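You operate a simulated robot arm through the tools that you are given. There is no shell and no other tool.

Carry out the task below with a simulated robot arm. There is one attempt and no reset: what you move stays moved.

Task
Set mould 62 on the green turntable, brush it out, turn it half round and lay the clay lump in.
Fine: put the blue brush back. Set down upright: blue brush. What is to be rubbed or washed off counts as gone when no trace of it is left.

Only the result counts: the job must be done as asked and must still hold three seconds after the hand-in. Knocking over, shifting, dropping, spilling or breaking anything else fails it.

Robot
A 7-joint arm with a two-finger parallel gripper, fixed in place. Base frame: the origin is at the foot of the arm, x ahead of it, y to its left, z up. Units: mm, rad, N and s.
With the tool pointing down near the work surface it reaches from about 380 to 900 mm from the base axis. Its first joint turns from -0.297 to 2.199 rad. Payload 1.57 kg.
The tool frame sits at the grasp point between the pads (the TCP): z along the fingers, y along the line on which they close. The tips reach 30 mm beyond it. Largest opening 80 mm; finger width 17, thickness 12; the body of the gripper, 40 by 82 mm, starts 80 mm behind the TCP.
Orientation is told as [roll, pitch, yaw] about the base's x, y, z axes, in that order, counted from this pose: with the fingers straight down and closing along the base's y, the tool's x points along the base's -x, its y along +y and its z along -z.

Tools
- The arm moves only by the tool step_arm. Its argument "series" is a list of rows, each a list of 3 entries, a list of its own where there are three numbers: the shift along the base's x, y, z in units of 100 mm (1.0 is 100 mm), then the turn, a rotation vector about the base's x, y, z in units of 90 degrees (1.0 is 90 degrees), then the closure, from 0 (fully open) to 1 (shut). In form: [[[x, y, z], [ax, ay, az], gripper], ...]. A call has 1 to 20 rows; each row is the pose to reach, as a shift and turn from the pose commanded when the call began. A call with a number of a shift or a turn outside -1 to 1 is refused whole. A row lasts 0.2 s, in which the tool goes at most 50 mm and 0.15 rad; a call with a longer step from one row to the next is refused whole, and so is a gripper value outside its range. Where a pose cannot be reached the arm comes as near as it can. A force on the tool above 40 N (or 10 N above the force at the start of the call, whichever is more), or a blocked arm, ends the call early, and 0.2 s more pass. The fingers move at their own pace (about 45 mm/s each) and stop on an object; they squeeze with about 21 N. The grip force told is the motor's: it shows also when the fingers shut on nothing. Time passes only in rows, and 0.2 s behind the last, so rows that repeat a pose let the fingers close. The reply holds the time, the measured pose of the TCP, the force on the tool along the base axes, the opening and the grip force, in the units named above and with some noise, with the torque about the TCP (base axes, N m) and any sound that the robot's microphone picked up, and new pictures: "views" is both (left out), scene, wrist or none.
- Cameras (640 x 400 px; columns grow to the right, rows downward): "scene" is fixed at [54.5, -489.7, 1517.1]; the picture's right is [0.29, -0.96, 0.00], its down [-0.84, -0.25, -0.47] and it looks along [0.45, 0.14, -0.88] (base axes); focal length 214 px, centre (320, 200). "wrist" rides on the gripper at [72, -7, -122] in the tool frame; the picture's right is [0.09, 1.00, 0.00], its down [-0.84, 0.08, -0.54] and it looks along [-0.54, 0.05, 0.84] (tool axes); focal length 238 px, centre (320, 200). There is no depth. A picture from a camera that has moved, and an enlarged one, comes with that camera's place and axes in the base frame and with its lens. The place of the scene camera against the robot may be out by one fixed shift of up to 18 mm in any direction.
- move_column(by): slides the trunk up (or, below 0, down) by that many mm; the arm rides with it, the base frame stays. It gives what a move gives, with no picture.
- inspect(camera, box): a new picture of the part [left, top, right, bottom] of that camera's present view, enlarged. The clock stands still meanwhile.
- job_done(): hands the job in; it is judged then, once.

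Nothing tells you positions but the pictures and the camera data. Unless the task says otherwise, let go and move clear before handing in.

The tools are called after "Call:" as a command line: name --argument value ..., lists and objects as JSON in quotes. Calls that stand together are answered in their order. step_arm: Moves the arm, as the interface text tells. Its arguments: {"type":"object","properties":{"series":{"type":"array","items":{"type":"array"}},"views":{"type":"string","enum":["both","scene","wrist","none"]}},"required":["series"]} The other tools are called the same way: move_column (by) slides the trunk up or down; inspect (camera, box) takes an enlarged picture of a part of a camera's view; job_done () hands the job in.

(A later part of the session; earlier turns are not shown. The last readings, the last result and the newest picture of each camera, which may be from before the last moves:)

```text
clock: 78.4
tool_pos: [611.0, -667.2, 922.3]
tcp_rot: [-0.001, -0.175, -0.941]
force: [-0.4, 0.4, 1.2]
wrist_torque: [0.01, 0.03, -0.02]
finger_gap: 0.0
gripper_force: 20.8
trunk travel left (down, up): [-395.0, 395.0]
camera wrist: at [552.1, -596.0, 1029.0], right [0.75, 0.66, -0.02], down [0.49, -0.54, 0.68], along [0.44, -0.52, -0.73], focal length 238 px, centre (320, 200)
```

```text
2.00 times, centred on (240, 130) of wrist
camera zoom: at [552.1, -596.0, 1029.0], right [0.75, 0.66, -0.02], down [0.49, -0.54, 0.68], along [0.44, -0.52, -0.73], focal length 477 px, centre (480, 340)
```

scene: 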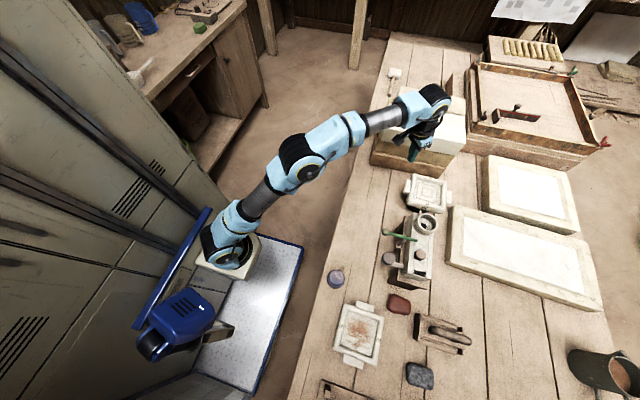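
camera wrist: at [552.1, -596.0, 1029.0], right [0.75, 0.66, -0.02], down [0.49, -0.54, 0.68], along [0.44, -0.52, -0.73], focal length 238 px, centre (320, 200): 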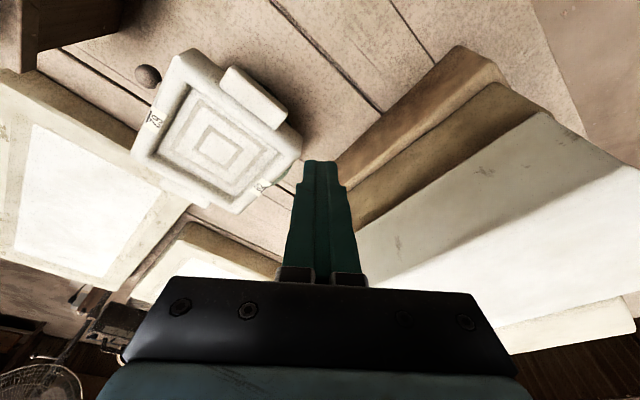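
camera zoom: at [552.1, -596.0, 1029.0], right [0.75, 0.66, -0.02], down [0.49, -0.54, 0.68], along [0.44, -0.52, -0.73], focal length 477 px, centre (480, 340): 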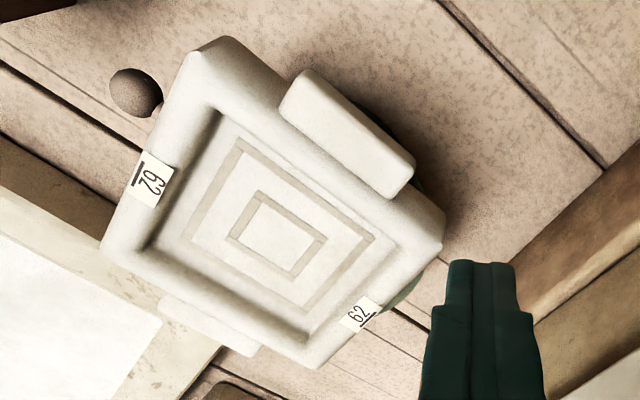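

Cavity is clean. The lug spans x ≈ 529–586 at y ≈ -701…-682. I lower the closed fingers on its +x side.

Call:
step_arm --series '[[[0.03, -0.05, -0.4], [0, 0, 0], 1], [[0.03, -0.1, -0.75], [0, 0, 0], 1], [[0.03, -0.16, -0.87], [0, 0, 0], 1]]' --views "wrist"

```text
clock: 79.2
tool_pos: [614.0, -681.5, 833.7]
tcp_rot: [-0.001, -0.177, -0.938]
force: [-0.7, -0.1, 0.5]
wrist_torque: [-0.01, 0.0, 0.0]
finger_gap: 0.2
gripper_force: 21.1
trunk travel left (down, up): [-395.0, 395.0]
camera wrist: at [555.0, -611.4, 941.6], right [0.75, 0.66, -0.02], down [0.49, -0.54, 0.68], along [0.44, -0.52, -0.73], focal length 238 px, centre (320, 200)
```

wrist: 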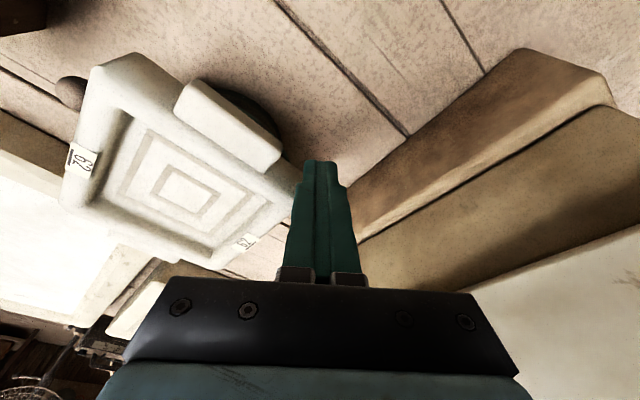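

Aligned beside the lug. I push it around the arc, about half the needed turn first.

Call:
step_arm --series '[[[-0.08, -0.005, 0], [0, 0, 0], 1], [[-0.147, -0.009, 0], [0, 0, 0], 1], [[-0.217, 0.027, 0], [0, 0, 0], 1], [[-0.291, 0.057, 0], [0, 0, 0], 1], [[-0.367, 0.08, 0], [0, 0, 0], 1], [[-0.444, 0.097, 0], [0, 0, 0], 1], [[-0.523, 0.106, 0], [0, 0, 0], 1], [[-0.602, 0.109, 0], [0, 0, 0], 1], [[-0.681, 0.105, 0], [0, 0, 0], 1], [[-0.759, 0.094, 0], [0, 0, 0], 1], [[-0.837, 0.076, 0], [0, 0, 0], 1], [[-0.912, 0.051, 0], [0, 0, 0], 1]]' --views "both"

Call:
inspect --camera "scene" --box '[380, 140, 480, 220]'

```text
clock: 81.8
tool_pos: [524.6, -678.2, 834.9]
tcp_rot: [-0.001, -0.177, -0.941]
force: [0.9, -0.1, 0.3]
wrist_torque: [0.01, 0.01, -0.03]
finger_gap: 0.1
gripper_force: 20.8
trunk travel left (down, up): [-395.0, 395.0]
camera wrist: at [464.5, -607.5, 941.7], right [0.75, 0.66, -0.02], down [0.49, -0.54, 0.68], along [0.44, -0.52, -0.73], focal length 238 px, centre (320, 200)
```

scene: 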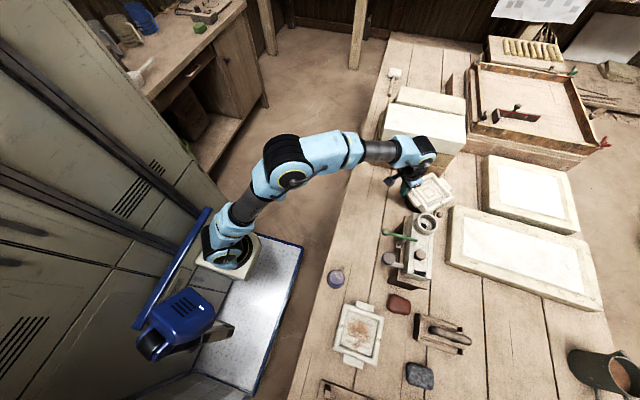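
wrist: 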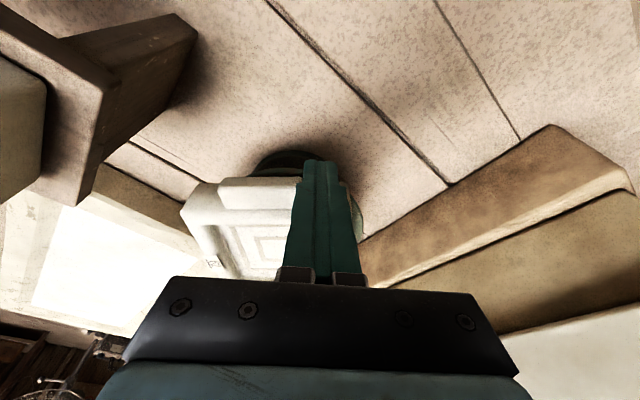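

```text
5.00 times, centred on (430, 180) of scene
camera zoom: at [54.5, -489.7, 1517.1], right [0.29, -0.96, 0.0], down [-0.84, -0.25, -0.47], along [0.45, 0.14, -0.88], focal length 1072 px, centre (-230, 300)
```

zoom: 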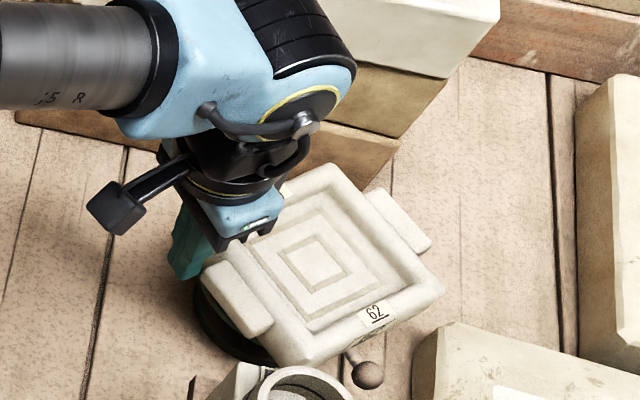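

It turned about 50° smoothly. I continue to about 85° and measure.

Call:
step_arm --series '[[[-0.073, -0.03, 0], [0, 0, 0], 1], [[-0.143, -0.068, 0], [0, 0, 0], 1], [[-0.209, -0.111, 0], [0, 0, 0], 1], [[-0.272, -0.16, 0], [0, 0, 0], 1], [[-0.33, -0.214, 0], [0, 0, 0], 1], [[-0.383, -0.272, 0], [0, 0, 0], 1], [[-0.43, -0.336, 0], [0, 0, 0], 1]]' --views "both"

Call:
inspect --camera "scene" --box '[395, 165, 465, 225]'

```text
clock: 83.4
tool_pos: [482.0, -710.2, 834.9]
tcp_rot: [0.001, -0.174, -0.941]
force: [0.2, -0.4, -0.1]
wrist_torque: [-0.02, -0.01, 0.03]
finger_gap: 0.0
gripper_force: 20.6
trunk travel left (down, up): [-395.0, 395.0]
camera wrist: at [422.6, -640.2, 942.2], right [0.75, 0.66, -0.02], down [0.49, -0.54, 0.68], along [0.44, -0.52, -0.73], focal length 238 px, centre (320, 200)
```

scene: 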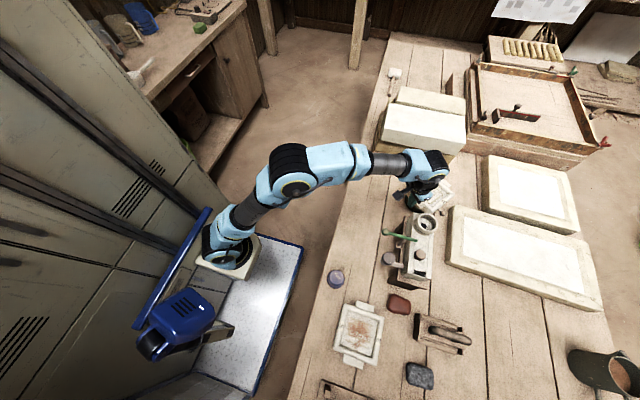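
wrist: 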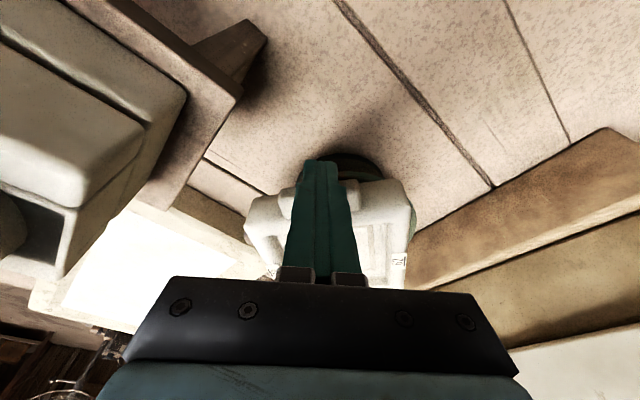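

```text
6.67 times, centred on (430, 195) of scene
camera zoom: at [54.5, -489.7, 1517.1], right [0.29, -0.96, 0.0], down [-0.84, -0.25, -0.47], along [0.45, 0.14, -0.88], focal length 1430 px, centre (-413, 233)
```

zoom: 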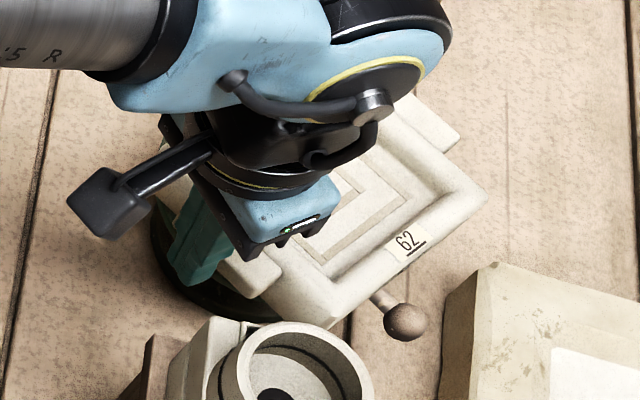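

The finger slid off the lug end at about 55°. I back away toward the robot and look.

Call:
step_arm --series '[[[-0.1, 0.2, 0], [0, 0, 0], 1], [[-0.25, 0.4, 0.2], [0, 0, 0], 1], [[-0.35, 0.7, 0.6], [0, 0, 0], 1], [[-0.35, 1.0, 0.9], [0, 0, 0], 1]]' --views "both"

Call:
inspect --camera "scene" --box '[395, 165, 465, 225]'

Call:
inspect --camera "wrist" --box '[200, 80, 440, 280]'

```text
refused: row 3 steps farther than a row can; nothing moved
```

```text
6.67 times, centred on (430, 195) of scene
camera zoom: at [54.5, -489.7, 1517.1], right [0.29, -0.96, 0.0], down [-0.84, -0.25, -0.47], along [0.45, 0.14, -0.88], focal length 1430 px, centre (-413, 233)
```

zoom: 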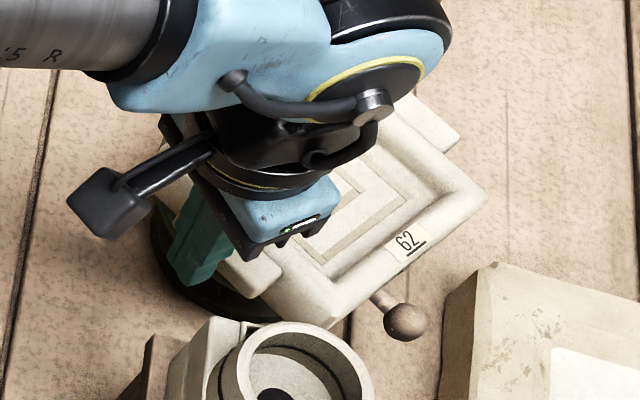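

```text
2.00 times, centred on (320, 180) of wrist
camera zoom: at [422.6, -640.2, 942.2], right [0.75, 0.66, -0.02], down [0.49, -0.54, 0.68], along [0.44, -0.52, -0.73], focal length 477 px, centre (320, 240)
```

zoom: 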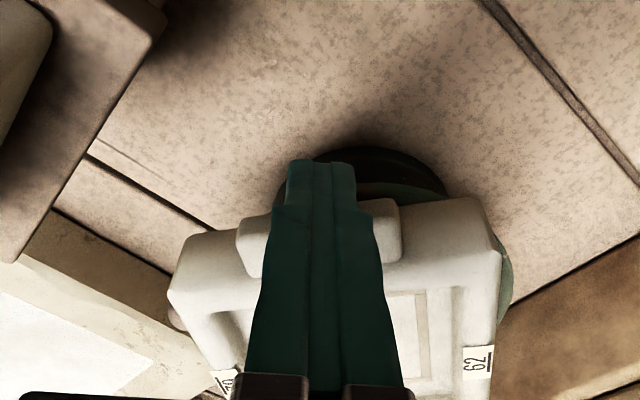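

Call:
step_arm --series '[[[-0.1, 0.2, 0], [0, 0, 0], 1], [[-0.25, 0.4, 0.2], [0, 0, 0], 1], [[-0.3, 0.6, 0.55], [0, 0, 0], 1], [[-0.35, 0.8, 0.9], [0, 0, 0], 1]]' --views "both"

Call:
inspect --camera "scene" --box '[395, 165, 465, 225]'

Call:
inspect --camera "wrist" --box '[200, 80, 440, 280]'

```text
clock: 84.4
tool_pos: [448.6, -630.5, 925.2]
tcp_rot: [-0.003, -0.174, -0.94]
force: [1.0, 0.5, -0.4]
wrist_torque: [0.02, 0.03, 0.01]
finger_gap: 0.0
gripper_force: 20.6
trunk travel left (down, up): [-395.0, 395.0]
camera wrist: at [388.1, -559.2, 1031.2], right [0.75, 0.66, -0.02], down [0.49, -0.54, 0.68], along [0.44, -0.52, -0.73], focal length 238 px, centre (320, 200)
```

scene: 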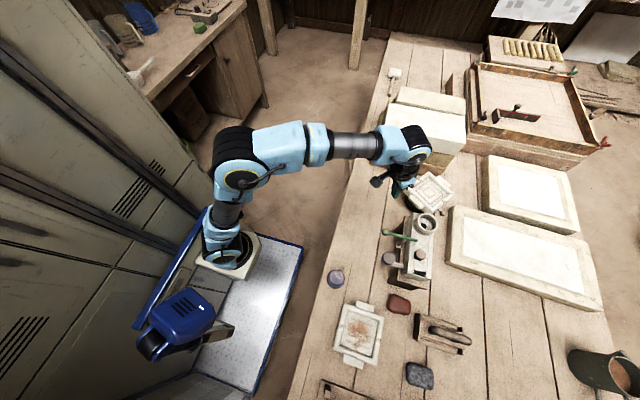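
wrist: 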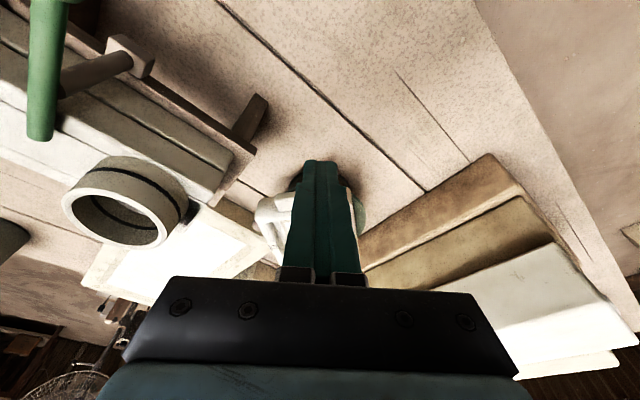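

```text
6.67 times, centred on (430, 195) of scene
camera zoom: at [54.5, -489.7, 1517.1], right [0.29, -0.96, 0.0], down [-0.84, -0.25, -0.47], along [0.45, 0.14, -0.88], focal length 1430 px, centre (-413, 233)
```

zoom: 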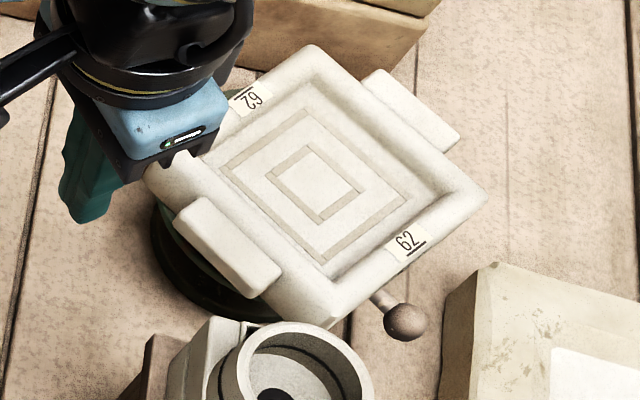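

```text
2.00 times, centred on (320, 180) of wrist
camera zoom: at [388.1, -559.2, 1031.2], right [0.75, 0.66, -0.02], down [0.49, -0.54, 0.68], along [0.44, -0.52, -0.73], focal length 477 px, centre (320, 240)
```

zoom: 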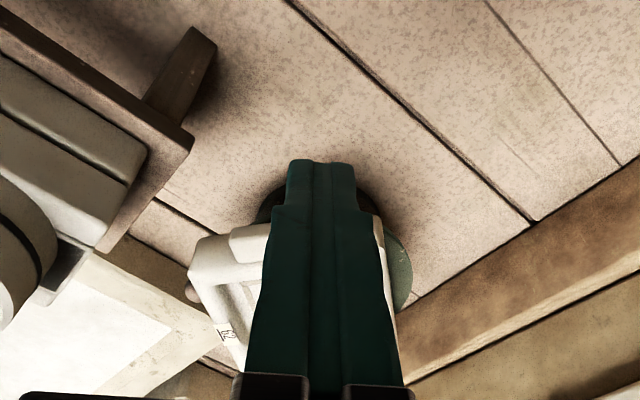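

The mould has turned about 142° in total and stays well on the disc (slipped only ~5 mm). I'll set the finger in the notch behind the lug, aligned with it, for the last 38°.

Call:
step_arm --series '[[[0.3, 0, 0], [0.045, 0.033, 0], 1], [[0.6, -0.2, 0], [0.09, 0.0655, 0], 1], [[0.894, -0.48, 0], [0.09, 0.0655, 0], 1]]' --views "none"

Call:
step_arm --series '[[[0, 0, 0], [0, 0, 0.09], 1], [[0, 0, 0], [0, 0, 0.178], 1], [[0, 0, 0], [0, 0, 0.178], 1]]' --views "both"

Call:
inspect --camera "wrist" --box '[200, 60, 440, 260]'

```text
clock: 85.2
tool_pos: [537.0, -675.2, 926.9]
tcp_rot: [-0.002, -0.002, -0.941]
force: [-0.1, 1.1, 0.8]
wrist_torque: [-0.02, -0.01, 0.0]
finger_gap: 0.0
gripper_force: 20.9
trunk travel left (down, up): [-395.0, 395.0]
```

```text
clock: 86.0
tool_pos: [535.8, -678.2, 925.0]
tcp_rot: [0.001, 0.001, -0.661]
force: [0.9, -0.2, -0.4]
wrist_torque: [-0.01, 0.0, -0.01]
finger_gap: 0.2
gripper_force: 20.7
trunk travel left (down, up): [-395.0, 395.0]
camera wrist: at [475.5, -639.0, 1047.0], right [0.54, 0.84, 0.0], down [0.71, -0.45, 0.54], along [0.46, -0.29, -0.84], focal length 238 px, centre (320, 200)
```

scene: 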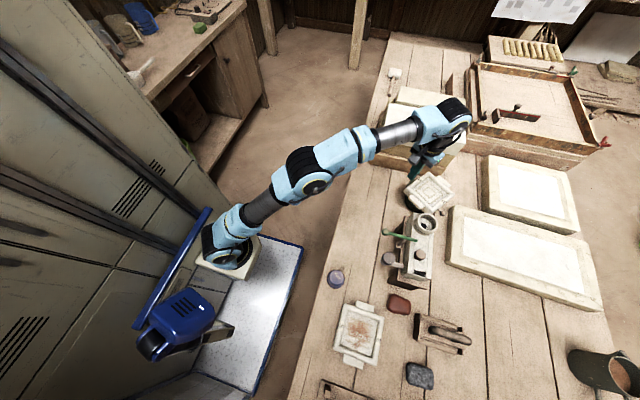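
wrist: 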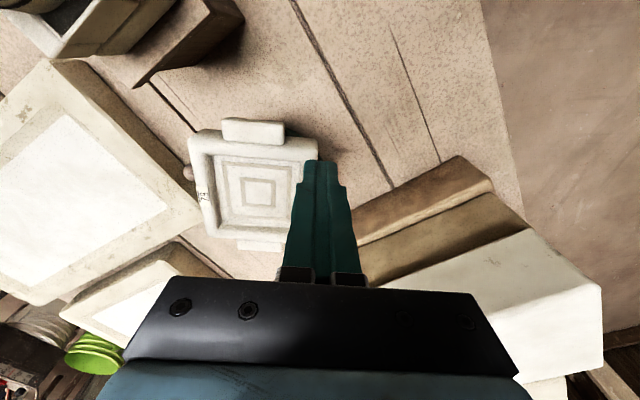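

```text
2.00 times, centred on (320, 160) of wrist
camera zoom: at [475.5, -639.0, 1047.0], right [0.54, 0.84, 0.0], down [0.71, -0.45, 0.54], along [0.46, -0.29, -0.84], focal length 477 px, centre (320, 280)
```

zoom: 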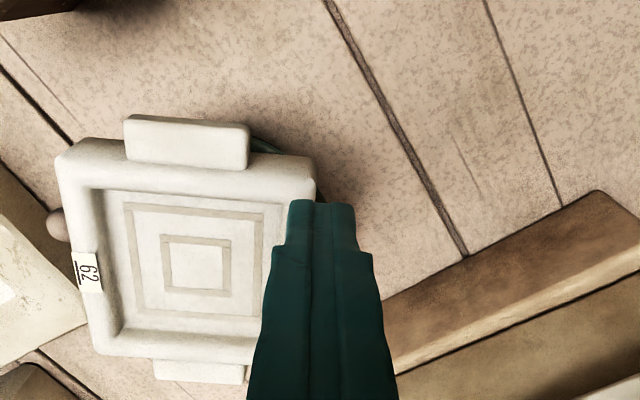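

I refine the approach point slightly outward, then lower the finger beside the lug.

Call:
step_arm --series '[[[-0.05, 0.04, 0], [0, 0, 0], 1], [[-0.05, 0.04, -0.4], [0, 0, 0], 1], [[-0.05, 0.04, -0.8], [0, 0, 0], 1], [[-0.05, 0.04, -0.91], [0, 0, 0], 1]]' --views "wrist"

Call:
inspect --camera "wrist" --box '[160, 60, 400, 260]'

Call:
inspect --camera "scene" --box '[395, 165, 465, 225]'

```text
clock: 87.0
tool_pos: [530.3, -672.9, 834.9]
tcp_rot: [-0.001, 0.001, -0.66]
force: [-0.7, 0.3, -0.7]
wrist_torque: [0.02, -0.04, 0.03]
finger_gap: 0.0
gripper_force: 21.1
trunk travel left (down, up): [-395.0, 395.0]
camera wrist: at [470.1, -634.7, 956.5], right [0.54, 0.84, 0.0], down [0.71, -0.45, 0.54], along [0.46, -0.29, -0.84], focal length 238 px, centre (320, 200)
```

wrist: 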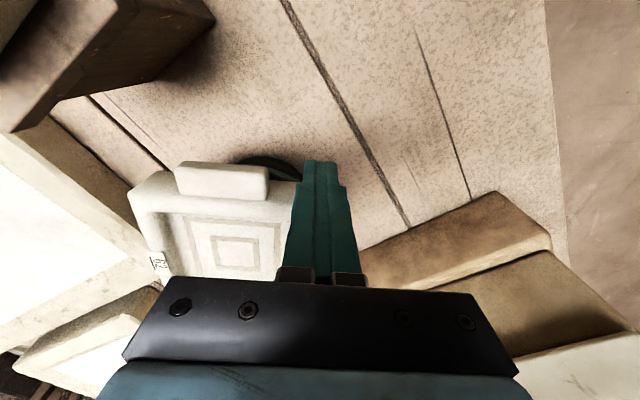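

```text
2.00 times, centred on (280, 160) of wrist
camera zoom: at [470.1, -634.7, 956.5], right [0.54, 0.84, 0.0], down [0.71, -0.45, 0.54], along [0.46, -0.29, -0.84], focal length 477 px, centre (400, 280)
```

zoom: 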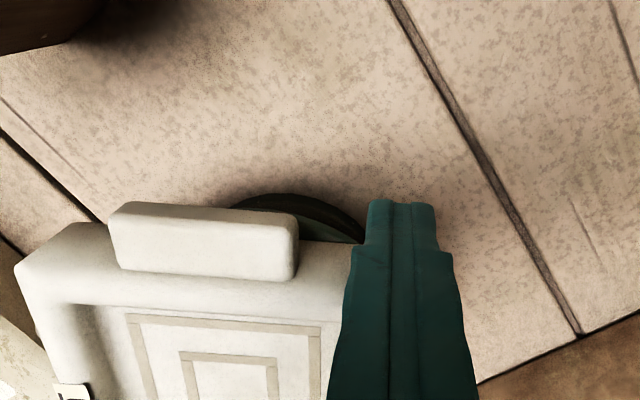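

```text
6.67 times, centred on (430, 195) of scene
camera zoom: at [54.5, -489.7, 1517.1], right [0.29, -0.96, 0.0], down [-0.84, -0.25, -0.47], along [0.45, 0.14, -0.88], focal length 1430 px, centre (-413, 233)
```

zoom: 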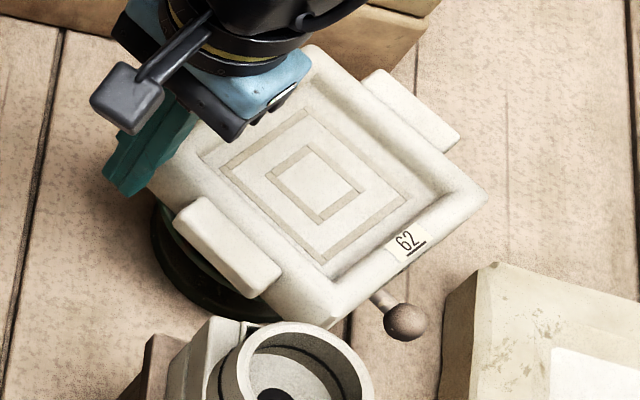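

The finger sits in the notch. I push the lug round about 34°.

Call:
step_arm --series '[[[-0.055, -0.087, 0], [0, 0, 0], 1], [[-0.111, -0.173, 0], [0, 0, 0], 1], [[-0.148, -0.196, 0], [0, 0, 0.033], 1], [[-0.185, -0.219, 0], [0, 0, 0.067], 1], [[-0.22, -0.245, 0], [0, 0, 0.1], 1], [[-0.254, -0.272, 0], [0, 0, 0.133], 1], [[-0.287, -0.302, 0], [0, 0, 0.167], 1], [[-0.317, -0.332, 0], [0, 0, 0.2], 1], [[-0.346, -0.365, 0], [0, 0, 0.233], 1], [[-0.373, -0.398, 0], [0, 0, 0.267], 1], [[-0.398, -0.434, 0], [0, 0, 0.3], 1], [[-0.422, -0.47, 0], [0, 0, 0.333], 1], [[-0.451, -0.52, 0], [0, 0, 0.378], 1]]' --views "both"

Call:
inspect --camera "scene" --box '[395, 165, 465, 225]'

Call:
inspect --camera "wrist" --box '[160, 60, 400, 260]'

```text
clock: 89.8
tool_pos: [484.1, -728.5, 834.1]
tcp_rot: [-0.001, 0.0, -0.068]
force: [-0.5, 0.3, -0.5]
wrist_torque: [-0.01, -0.04, 0.01]
finger_gap: 0.0
gripper_force: 21.4
trunk travel left (down, up): [-395.0, 395.0]
camera wrist: at [412.4, -730.3, 955.0], right [-0.03, 1.0, 0.0], down [0.84, 0.02, 0.54], along [0.54, 0.01, -0.84], focal length 238 px, centre (320, 200)
```

scene: 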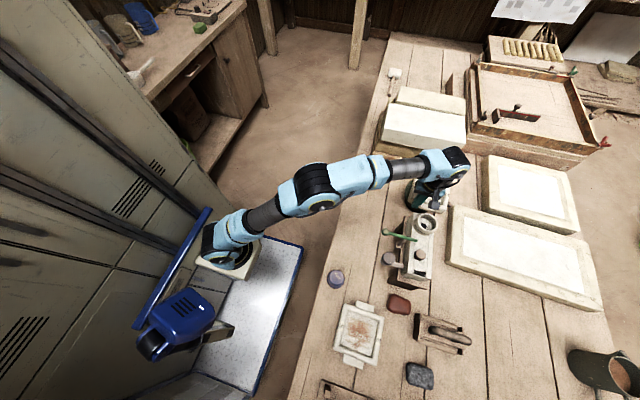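
wrist: 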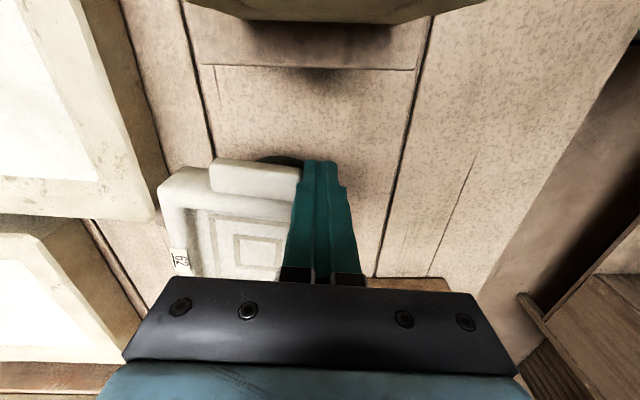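

```text
6.67 times, centred on (430, 195) of scene
camera zoom: at [54.5, -489.7, 1517.1], right [0.29, -0.96, 0.0], down [-0.84, -0.25, -0.47], along [0.45, 0.14, -0.88], focal length 1430 px, centre (-413, 233)
```

zoom: 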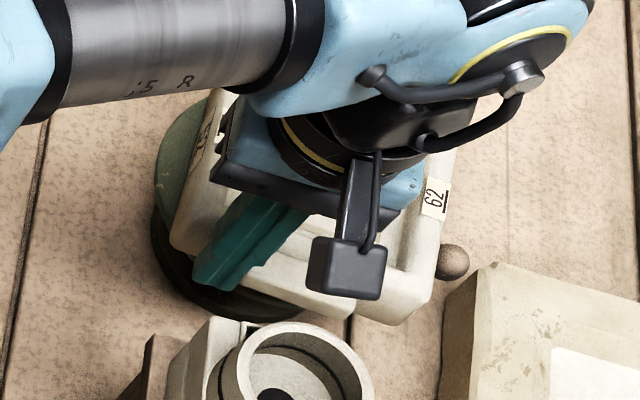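

```text
2.00 times, centred on (280, 160) of wrist
camera zoom: at [412.4, -730.3, 955.0], right [-0.03, 1.0, 0.0], down [0.84, 0.02, 0.54], along [0.54, 0.01, -0.84], focal length 477 px, centre (400, 280)
```

zoom: 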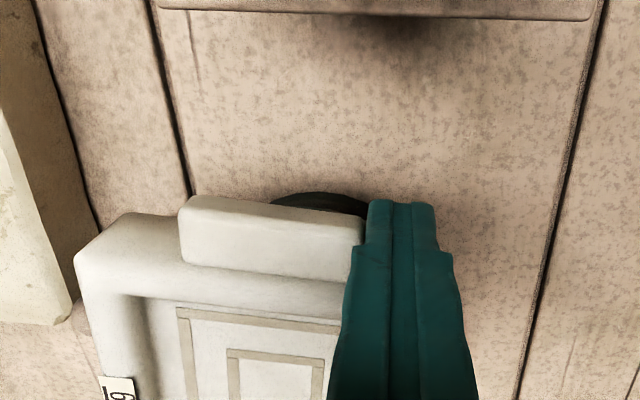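

The mould turned but also slid on the disc toward -y. I back off and measure.

Call:
step_arm --series '[[[0, 0.1, 0], [0, 0, 0], 1], [[-0.05, 0.3, 0.2], [0, 0, 0], 1], [[-0.1, 0.6, 0.5], [0, 0, 0], 1], [[-0.15, 0.95, 0.75], [0, 0, 0], 1]]' --views "none"

Call:
step_arm --series '[[[-0.1, 0.3, 0.2], [0, 0, -0.09], 1], [[-0.2, 0.6, 0.4], [0, 0, -0.18], 1]]' --views "both"

Call:
inspect --camera "scene" --box '[395, 165, 465, 225]'

Call:
inspect --camera "wrist" --box '[160, 60, 400, 260]'

```text
clock: 90.8
tool_pos: [469.6, -633.4, 908.0]
tcp_rot: [0.001, 0.001, -0.067]
force: [1.4, 0.1, 0.8]
wrist_torque: [-0.01, 0.02, 0.0]
finger_gap: 0.2
gripper_force: 21.0
trunk travel left (down, up): [-395.0, 395.0]
```

```text
clock: 91.4
tool_pos: [451.2, -572.6, 949.0]
tcp_rot: [0.0, 0.0, -0.35]
force: [-0.4, -0.7, -1.1]
wrist_torque: [-0.01, -0.01, -0.03]
finger_gap: 0.2
gripper_force: 21.0
trunk travel left (down, up): [-395.0, 395.0]
camera wrist: at [381.9, -553.9, 1070.4], right [0.26, 0.97, 0.0], down [0.81, -0.22, 0.54], along [0.52, -0.14, -0.84], focal length 238 px, centre (320, 200)
```

scene: 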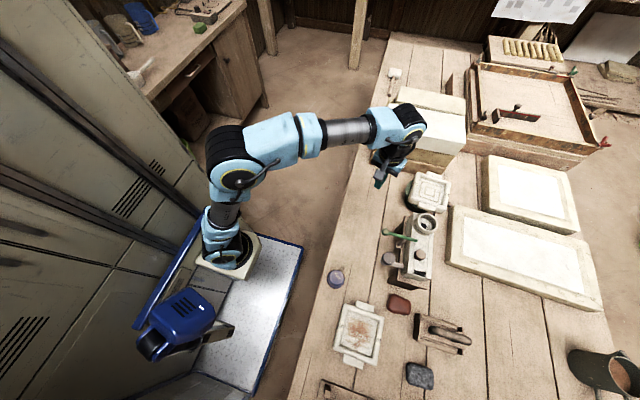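
wrist: 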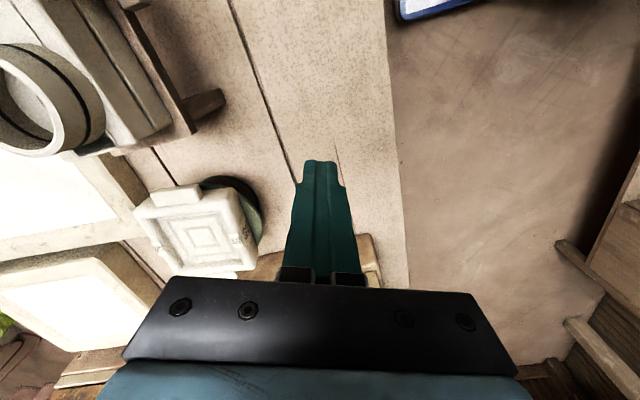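

```text
6.67 times, centred on (430, 195) of scene
camera zoom: at [54.5, -489.7, 1517.1], right [0.29, -0.96, 0.0], down [-0.84, -0.25, -0.47], along [0.45, 0.14, -0.88], focal length 1430 px, centre (-413, 233)
```

zoom: 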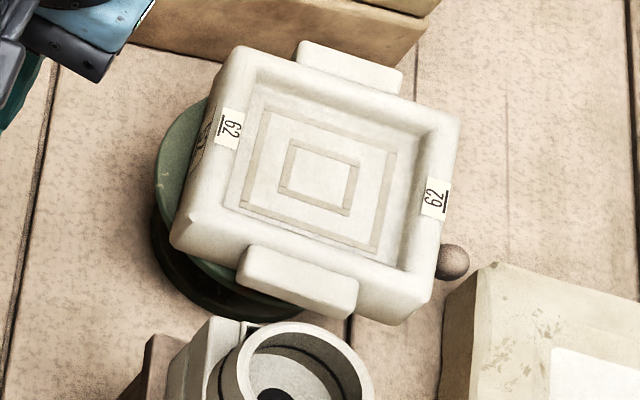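

```text
2.00 times, centred on (280, 160) of wrist
camera zoom: at [381.9, -553.9, 1070.4], right [0.26, 0.97, 0.0], down [0.81, -0.22, 0.54], along [0.52, -0.14, -0.84], focal length 477 px, centre (400, 280)
```

zoom: 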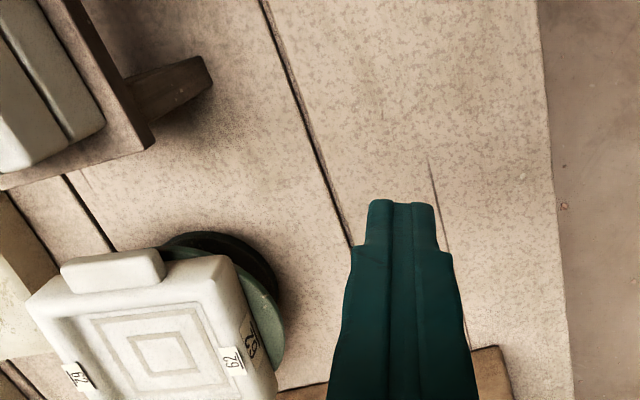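

Knob positions show the turntable has turned about 180.5°; the mould itself is about 6° short and 10 mm off-centre. I'll regrip the near lug, lift a few mm, and re-seat it centred and squared. First a closer look.

Call:
step_arm --series '[[[0.03, -0.3, 0], [0, 0, 0.06], 0], [[0.06, -0.6, 0], [0, 0, 0.12], 0], [[0.1, -0.9, 0], [0, 0, 0.159], 0], [[0.1, -1.0, 0], [0, 0, 0.159], 0]]' --views "none"

Call:
step_arm --series '[[[0.0, -0.3, 0], [0, 0, 0], 0], [[0.1, -0.6, -0.1], [0, 0, 0], 0], [[0.15, -0.8, -0.3], [0, 0, 0], 0]]' --views "both"

Call:
inspect --camera "wrist" --box '[200, 60, 440, 260]'

```text
clock: 92.4
tool_pos: [463.0, -674.5, 948.7]
tcp_rot: [-0.002, 0.0, -0.102]
force: [0.7, 0.1, 0.6]
wrist_torque: [-0.03, 0.03, -0.02]
finger_gap: 80.0
gripper_force: 0.1
trunk travel left (down, up): [-395.0, 395.0]
```

```text
clock: 93.2
tool_pos: [473.8, -748.1, 916.8]
tcp_rot: [0.0, 0.001, -0.099]
force: [0.2, -0.3, -0.1]
wrist_torque: [-0.01, 0.01, 0.02]
finger_gap: 79.9
gripper_force: 0.0
out of reach, approached as far as the arm can: row 3
trunk travel left (down, up): [-395.0, 395.0]
camera wrist: at [401.0, -746.9, 1038.7], right [0.01, 1.0, 0.0], down [0.84, -0.01, 0.54], along [0.54, 0.0, -0.84], focal length 238 px, centre (320, 200)
```

scene: 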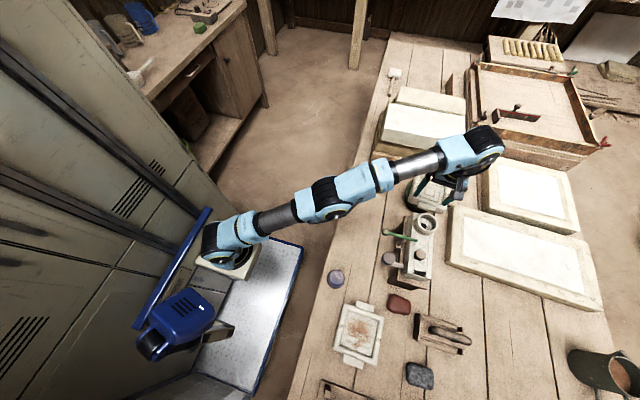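
wrist: 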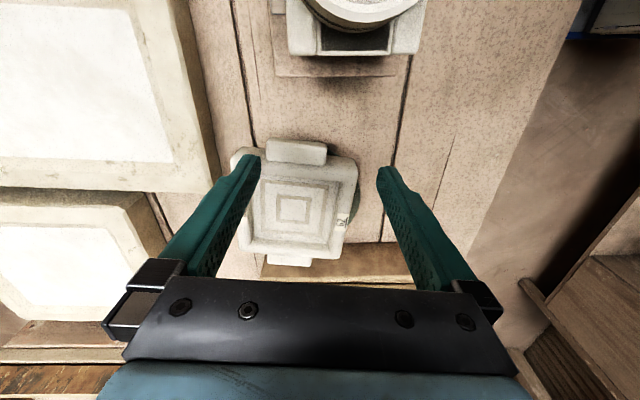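

```text
2.00 times, centred on (320, 160) of wrist
camera zoom: at [401.0, -746.9, 1038.7], right [0.01, 1.0, 0.0], down [0.84, -0.01, 0.54], along [0.54, 0.0, -0.84], focal length 477 px, centre (320, 280)
```

zoom: 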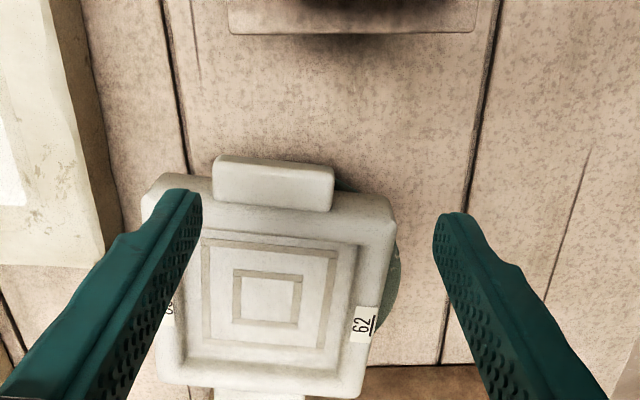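

The near lug is centred at about (485, -768), rotated -4.6°. I raise the trunk a bit (better reach from above) and approach it.

Call:
move_column --by 50

Call:
step_arm --series '[[[0, 0, -0.4], [0, 0, 0], 0], [[0, 0, -0.7], [0, 0, 0.01], 0]]' --views "none"

```text
clock: 94.1
tool_pos: [473.0, -746.4, 967.9]
tcp_rot: [0.0, 0.0, -0.099]
force: [1.0, -1.1, 0.4]
wrist_torque: [-0.02, 0.0, -0.02]
finger_gap: 79.9
gripper_force: 0.1
trunk travel left (down, up): [-445.0, 345.0]
```

```text
clock: 94.7
tool_pos: [473.2, -746.5, 897.4]
tcp_rot: [-0.001, 0.001, -0.084]
force: [-0.1, 0.8, 1.0]
wrist_torque: [0.0, -0.02, 0.0]
finger_gap: 80.0
gripper_force: 0.0
trunk travel left (down, up): [-445.0, 345.0]
```

Call:
step_arm --series '[[[0.04, -0.1, -0.1], [0, 0, 0], 0], [[0.08, -0.21, -0.2], [0, 0, 0], 0], [[0.08, -0.21, -0.3], [0, 0, 0], 0]]' --views "both"

Call:
inspect --camera "wrist" --box '[200, 60, 440, 260]'

Call:
inspect --camera "scene" --box '[395, 165, 465, 225]'

```text
clock: 95.5
tool_pos: [480.5, -767.9, 867.8]
tcp_rot: [-0.001, -0.001, -0.084]
force: [0.1, -0.1, 0.4]
wrist_torque: [-0.02, 0.03, 0.01]
finger_gap: 80.2
gripper_force: 0.1
trunk travel left (down, up): [-445.0, 345.0]
camera wrist: at [408.9, -768.4, 988.7], right [-0.01, 1.0, 0.0], down [0.84, 0.01, 0.54], along [0.54, 0.0, -0.84], focal length 238 px, centre (320, 200)
```

scene: 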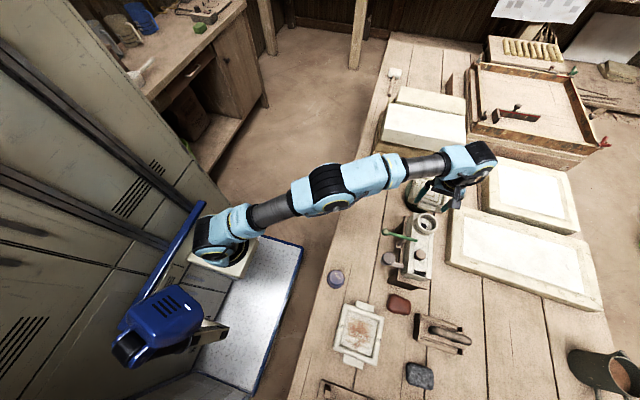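
wrist: 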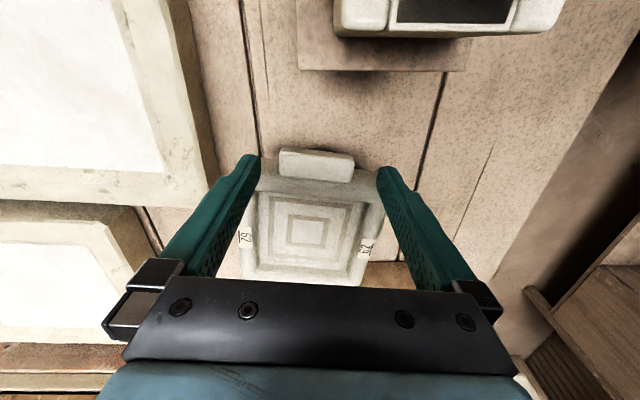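

```text
2.00 times, centred on (320, 160) of wrist
camera zoom: at [408.9, -768.4, 988.7], right [-0.01, 1.0, 0.0], down [0.84, 0.01, 0.54], along [0.54, 0.0, -0.84], focal length 477 px, centre (320, 280)
```

zoom: 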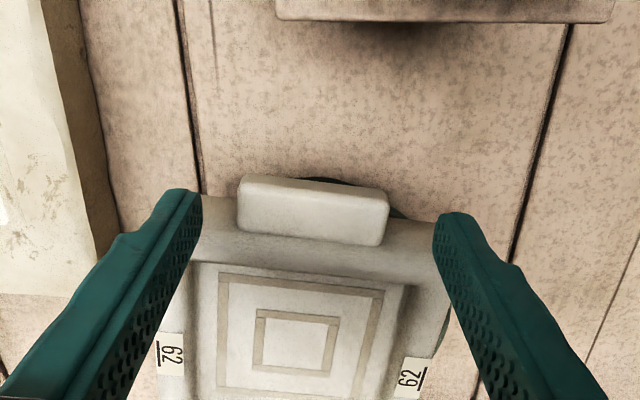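

```text
6.67 times, centred on (430, 195) of scene
camera zoom: at [54.5, -489.7, 1517.1], right [0.29, -0.96, 0.0], down [-0.84, -0.25, -0.47], along [0.45, 0.14, -0.88], focal length 1430 px, centre (-413, 233)
```

zoom: 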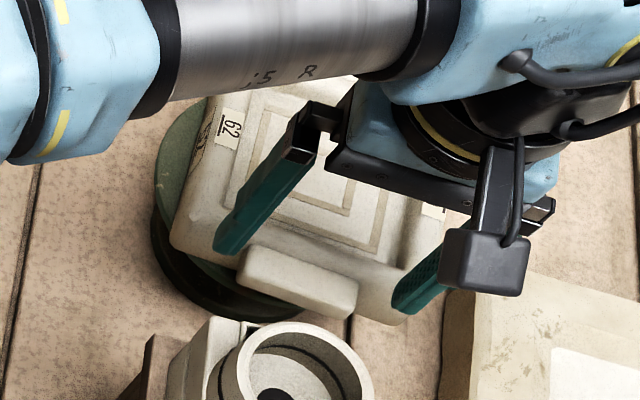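

Reach is fine. I centre slightly in y and descend to grip height, then close.

Call:
step_arm --series '[[[0, -0.03, 0], [0, 0, -0.008], 0], [[0, -0.03, -0.15], [0, 0, -0.008], 0], [[0, -0.03, -0.3], [0, 0, -0.008], 0], [[0, -0.03, -0.41], [0, 0, -0.008], 0], [[0, -0.03, -0.41], [0, 0, -0.008], 0]]' --views "wrist"

Call:
inspect --camera "wrist" --box '[200, 60, 440, 260]'

```text
clock: 96.7
tool_pos: [481.4, -770.1, 828.0]
tcp_rot: [0.0, 0.0, -0.097]
force: [0.7, -0.4, -0.3]
wrist_torque: [0.01, -0.01, -0.01]
finger_gap: 80.0
gripper_force: 0.0
trunk travel left (down, up): [-445.0, 345.0]
camera wrist: at [408.8, -769.5, 948.2], right [0.0, 1.0, 0.0], down [0.84, 0.0, 0.54], along [0.54, 0.0, -0.84], focal length 238 px, centre (320, 200)
```

wrist: 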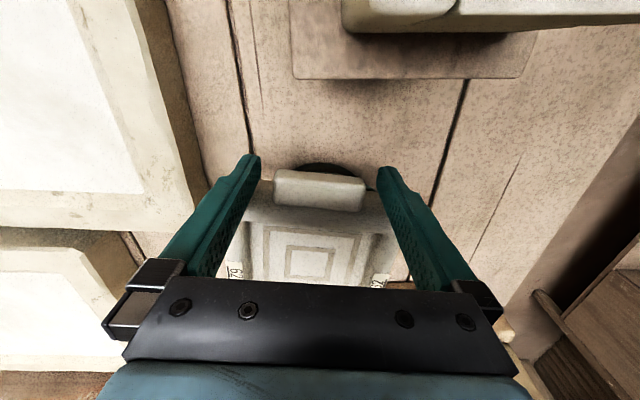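

```text
2.00 times, centred on (320, 160) of wrist
camera zoom: at [408.8, -769.5, 948.2], right [0.0, 1.0, 0.0], down [0.84, 0.0, 0.54], along [0.54, 0.0, -0.84], focal length 477 px, centre (320, 280)
```

zoom: 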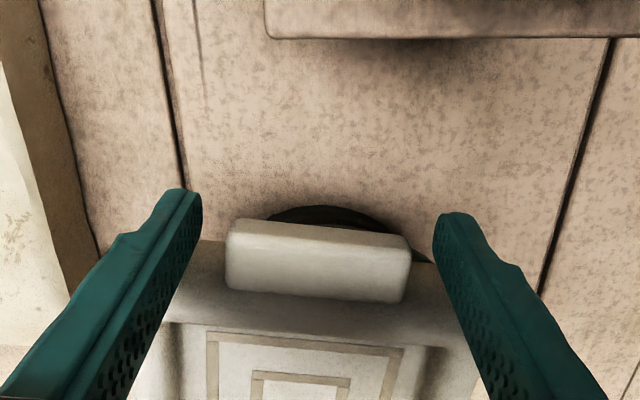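

Aligned and centred. I close, lift 8 mm, re-seat it squared over the centre and lower.

Call:
step_arm --series '[[[0, 0, 0], [0, 0, 0], 0.5], [[0, 0, 0], [0, 0, 0], 1], [[0, 0, 0], [0, 0, 0], 1], [[0, 0, 0], [0, 0, 0], 1], [[0, 0, 0], [0, 0, 0], 1]]' --views "none"

Call:
step_arm --series '[[[0, 0, 0.04], [0, 0, 0], 1], [[0, 0, 0.08], [0, 0, 0], 1], [[0, 0, 0.1], [0, 0, 0], 1]]' --views "none"

Call:
step_arm --series '[[[0.005, 0.02, 0], [0, 0, 0.02], 1], [[0.01, 0.04, 0], [0, 0, 0.04], 1], [[0.016, 0.051, 0], [0, 0, 0.061], 1], [[0.016, 0.051, 0], [0, 0, 0.061], 1]]' --views "both"

Call:
inspect --camera "scene" --box '[395, 165, 465, 225]'

```text
clock: 97.9
tool_pos: [481.6, -770.3, 825.4]
tcp_rot: [0.0, 0.0, -0.096]
force: [0.2, -0.7, 0.2]
wrist_torque: [0.09, 0.01, -0.01]
finger_gap: 59.9
gripper_force: 21.0
trunk travel left (down, up): [-445.0, 345.0]
```

```text
clock: 98.7
tool_pos: [480.9, -771.8, 837.0]
tcp_rot: [-0.001, 0.0, -0.096]
force: [-1.2, 0.0, -6.2]
wrist_torque: [0.09, 0.52, -0.01]
finger_gap: 59.7
gripper_force: 21.0
trunk travel left (down, up): [-445.0, 345.0]
```

```text
clock: 99.7
tool_pos: [484.0, -766.1, 835.3]
tcp_rot: [0.0, 0.0, 0.0]
force: [0.2, 1.0, -6.1]
wrist_torque: [0.0, 0.46, 0.01]
finger_gap: 59.8
gripper_force: 21.1
trunk travel left (down, up): [-445.0, 345.0]
camera wrist: at [411.3, -772.9, 957.4], right [-0.09, 1.0, 0.0], down [0.84, 0.08, 0.54], along [0.54, 0.05, -0.84], focal length 238 px, centre (320, 200)
```

scene: 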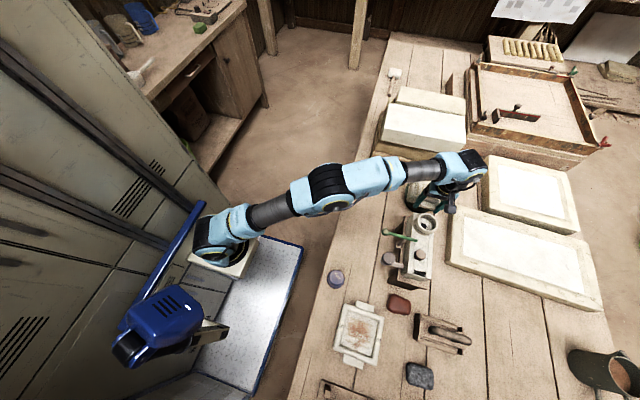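
wrist: 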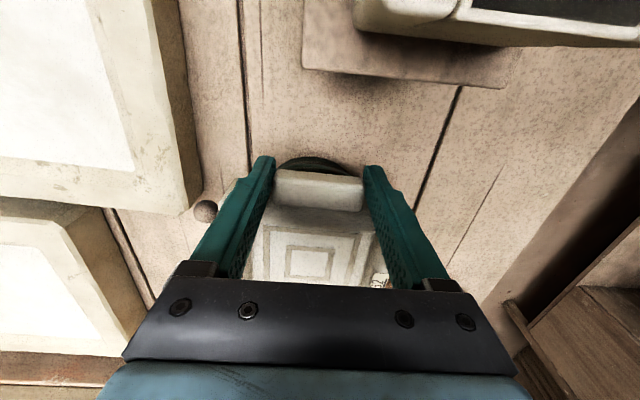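

```text
6.67 times, centred on (430, 195) of scene
camera zoom: at [54.5, -489.7, 1517.1], right [0.29, -0.96, 0.0], down [-0.84, -0.25, -0.47], along [0.45, 0.14, -0.88], focal length 1430 px, centre (-413, 233)
```

zoom: 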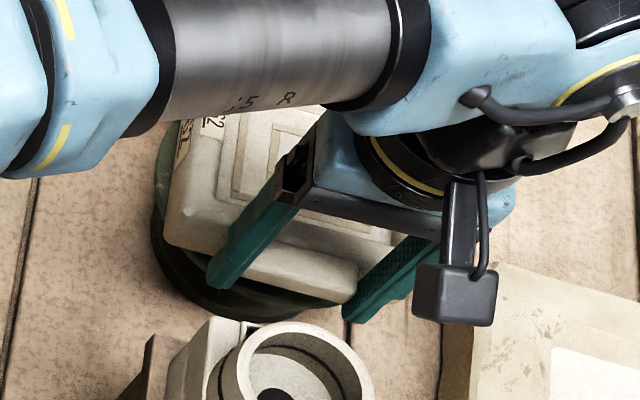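

Now lowering it back onto the disc.

Call:
step_arm --series '[[[0, 0, -0.03], [0, 0, 0], 1], [[0, 0, -0.06], [0, 0, 0], 1], [[0, 0, -0.08], [0, 0, 0], 1]]' --views "none"

Call:
step_arm --series '[[[0, 0, -0.01], [0, 0, 0], 1], [[0, 0, -0.02], [0, 0, 0], 1]]' --views "none"

```text
clock: 100.5
tool_pos: [482.6, -764.6, 827.8]
tcp_rot: [0.001, -0.001, -0.001]
force: [1.1, -0.4, -6.1]
wrist_torque: [0.01, 0.51, 0.02]
finger_gap: 59.9
gripper_force: 21.3
trunk travel left (down, up): [-445.0, 345.0]
```

```text
clock: 101.1
tool_pos: [482.2, -766.4, 826.8]
tcp_rot: [-0.003, -0.001, -0.002]
force: [-0.4, 0.0, -2.4]
wrist_torque: [0.16, -0.07, -0.04]
finger_gap: 59.8
gripper_force: 20.4
trunk travel left (down, up): [-445.0, 345.0]
```

Call:
step_arm --series '[[[0, 0, -0.01], [0, 0, 0], 1], [[0, 0, -0.01], [0, 0, 0], 1]]' --views "none"

Call:
step_arm --series '[[[0, 0, 0], [0, 0, 0], 0.2], [[0, 0, 0], [0, 0, 0], 0.1], [[0, 0, 0], [0, 0, 0], 0], [[0, 0, 0], [0, 0, 0], 0], [[0, 0, 0.1], [0, 0, 0], 0], [[0, 0, 0.3], [0, 0, 0], 0], [[-0.05, 0.1, 0.6], [0, 0, 0], 0], [[-0.15, 0.4, 0.9], [0, 0, 0], 0]]' --views "none"

Call:
step_arm --series '[[[-0.1, 0.4, 0.1], [0, 0, 0], 0], [[-0.2, 0.8, 0.2], [0, 0, 0], 0], [[-0.3, 1, 0.3], [0, 0, 0], 0]]' --views "both"

Call:
inspect --camera "scene" --box '[395, 165, 465, 225]'

```text
clock: 101.7
tool_pos: [482.7, -766.0, 826.3]
tcp_rot: [-0.004, -0.002, -0.002]
force: [1.0, -5.8, 5.7]
wrist_torque: [0.26, -0.36, -0.38]
finger_gap: 59.9
gripper_force: 21.3
trunk travel left (down, up): [-445.0, 345.0]
```

```text
clock: 103.5
tool_pos: [468.4, -726.3, 914.6]
tcp_rot: [0.001, 0.001, -0.002]
force: [0.7, 0.2, -1.4]
wrist_torque: [0.0, 0.05, 0.02]
finger_gap: 80.1
gripper_force: 0.0
trunk travel left (down, up): [-445.0, 345.0]
```

```text
clock: 104.3
tool_pos: [438.7, -623.8, 945.0]
tcp_rot: [0.001, 0.0, -0.002]
force: [0.1, -0.3, -0.4]
wrist_torque: [0.02, 0.05, 0.01]
finger_gap: 80.2
gripper_force: 0.1
trunk travel left (down, up): [-445.0, 345.0]
camera wrist: at [366.5, -631.8, 1066.5], right [-0.09, 1.0, 0.0], down [0.84, 0.08, 0.54], along [0.54, 0.05, -0.84], focal length 238 px, centre (320, 200)
```

scene: 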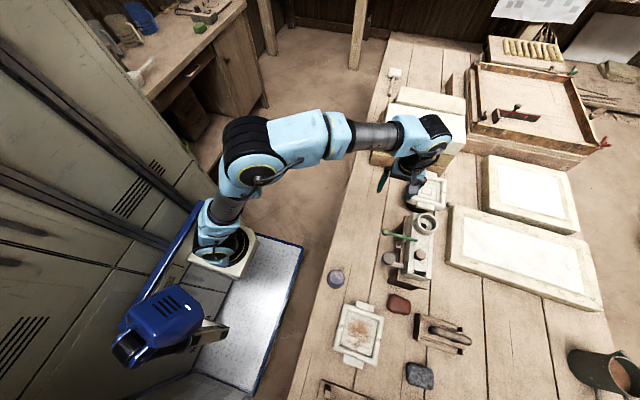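
wrist: 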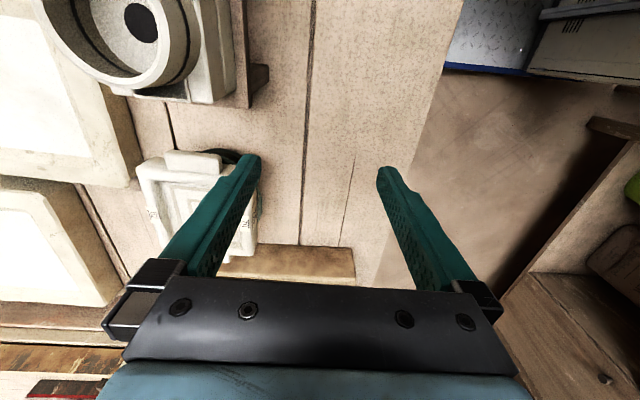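

```text
6.67 times, centred on (430, 195) of scene
camera zoom: at [54.5, -489.7, 1517.1], right [0.29, -0.96, 0.0], down [-0.84, -0.25, -0.47], along [0.45, 0.14, -0.88], focal length 1430 px, centre (-413, 233)
```

zoom: 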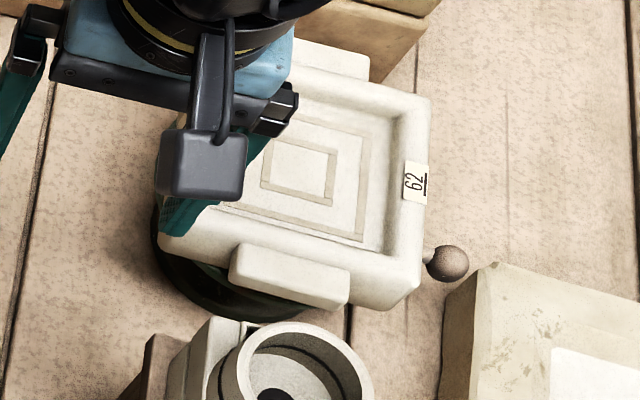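

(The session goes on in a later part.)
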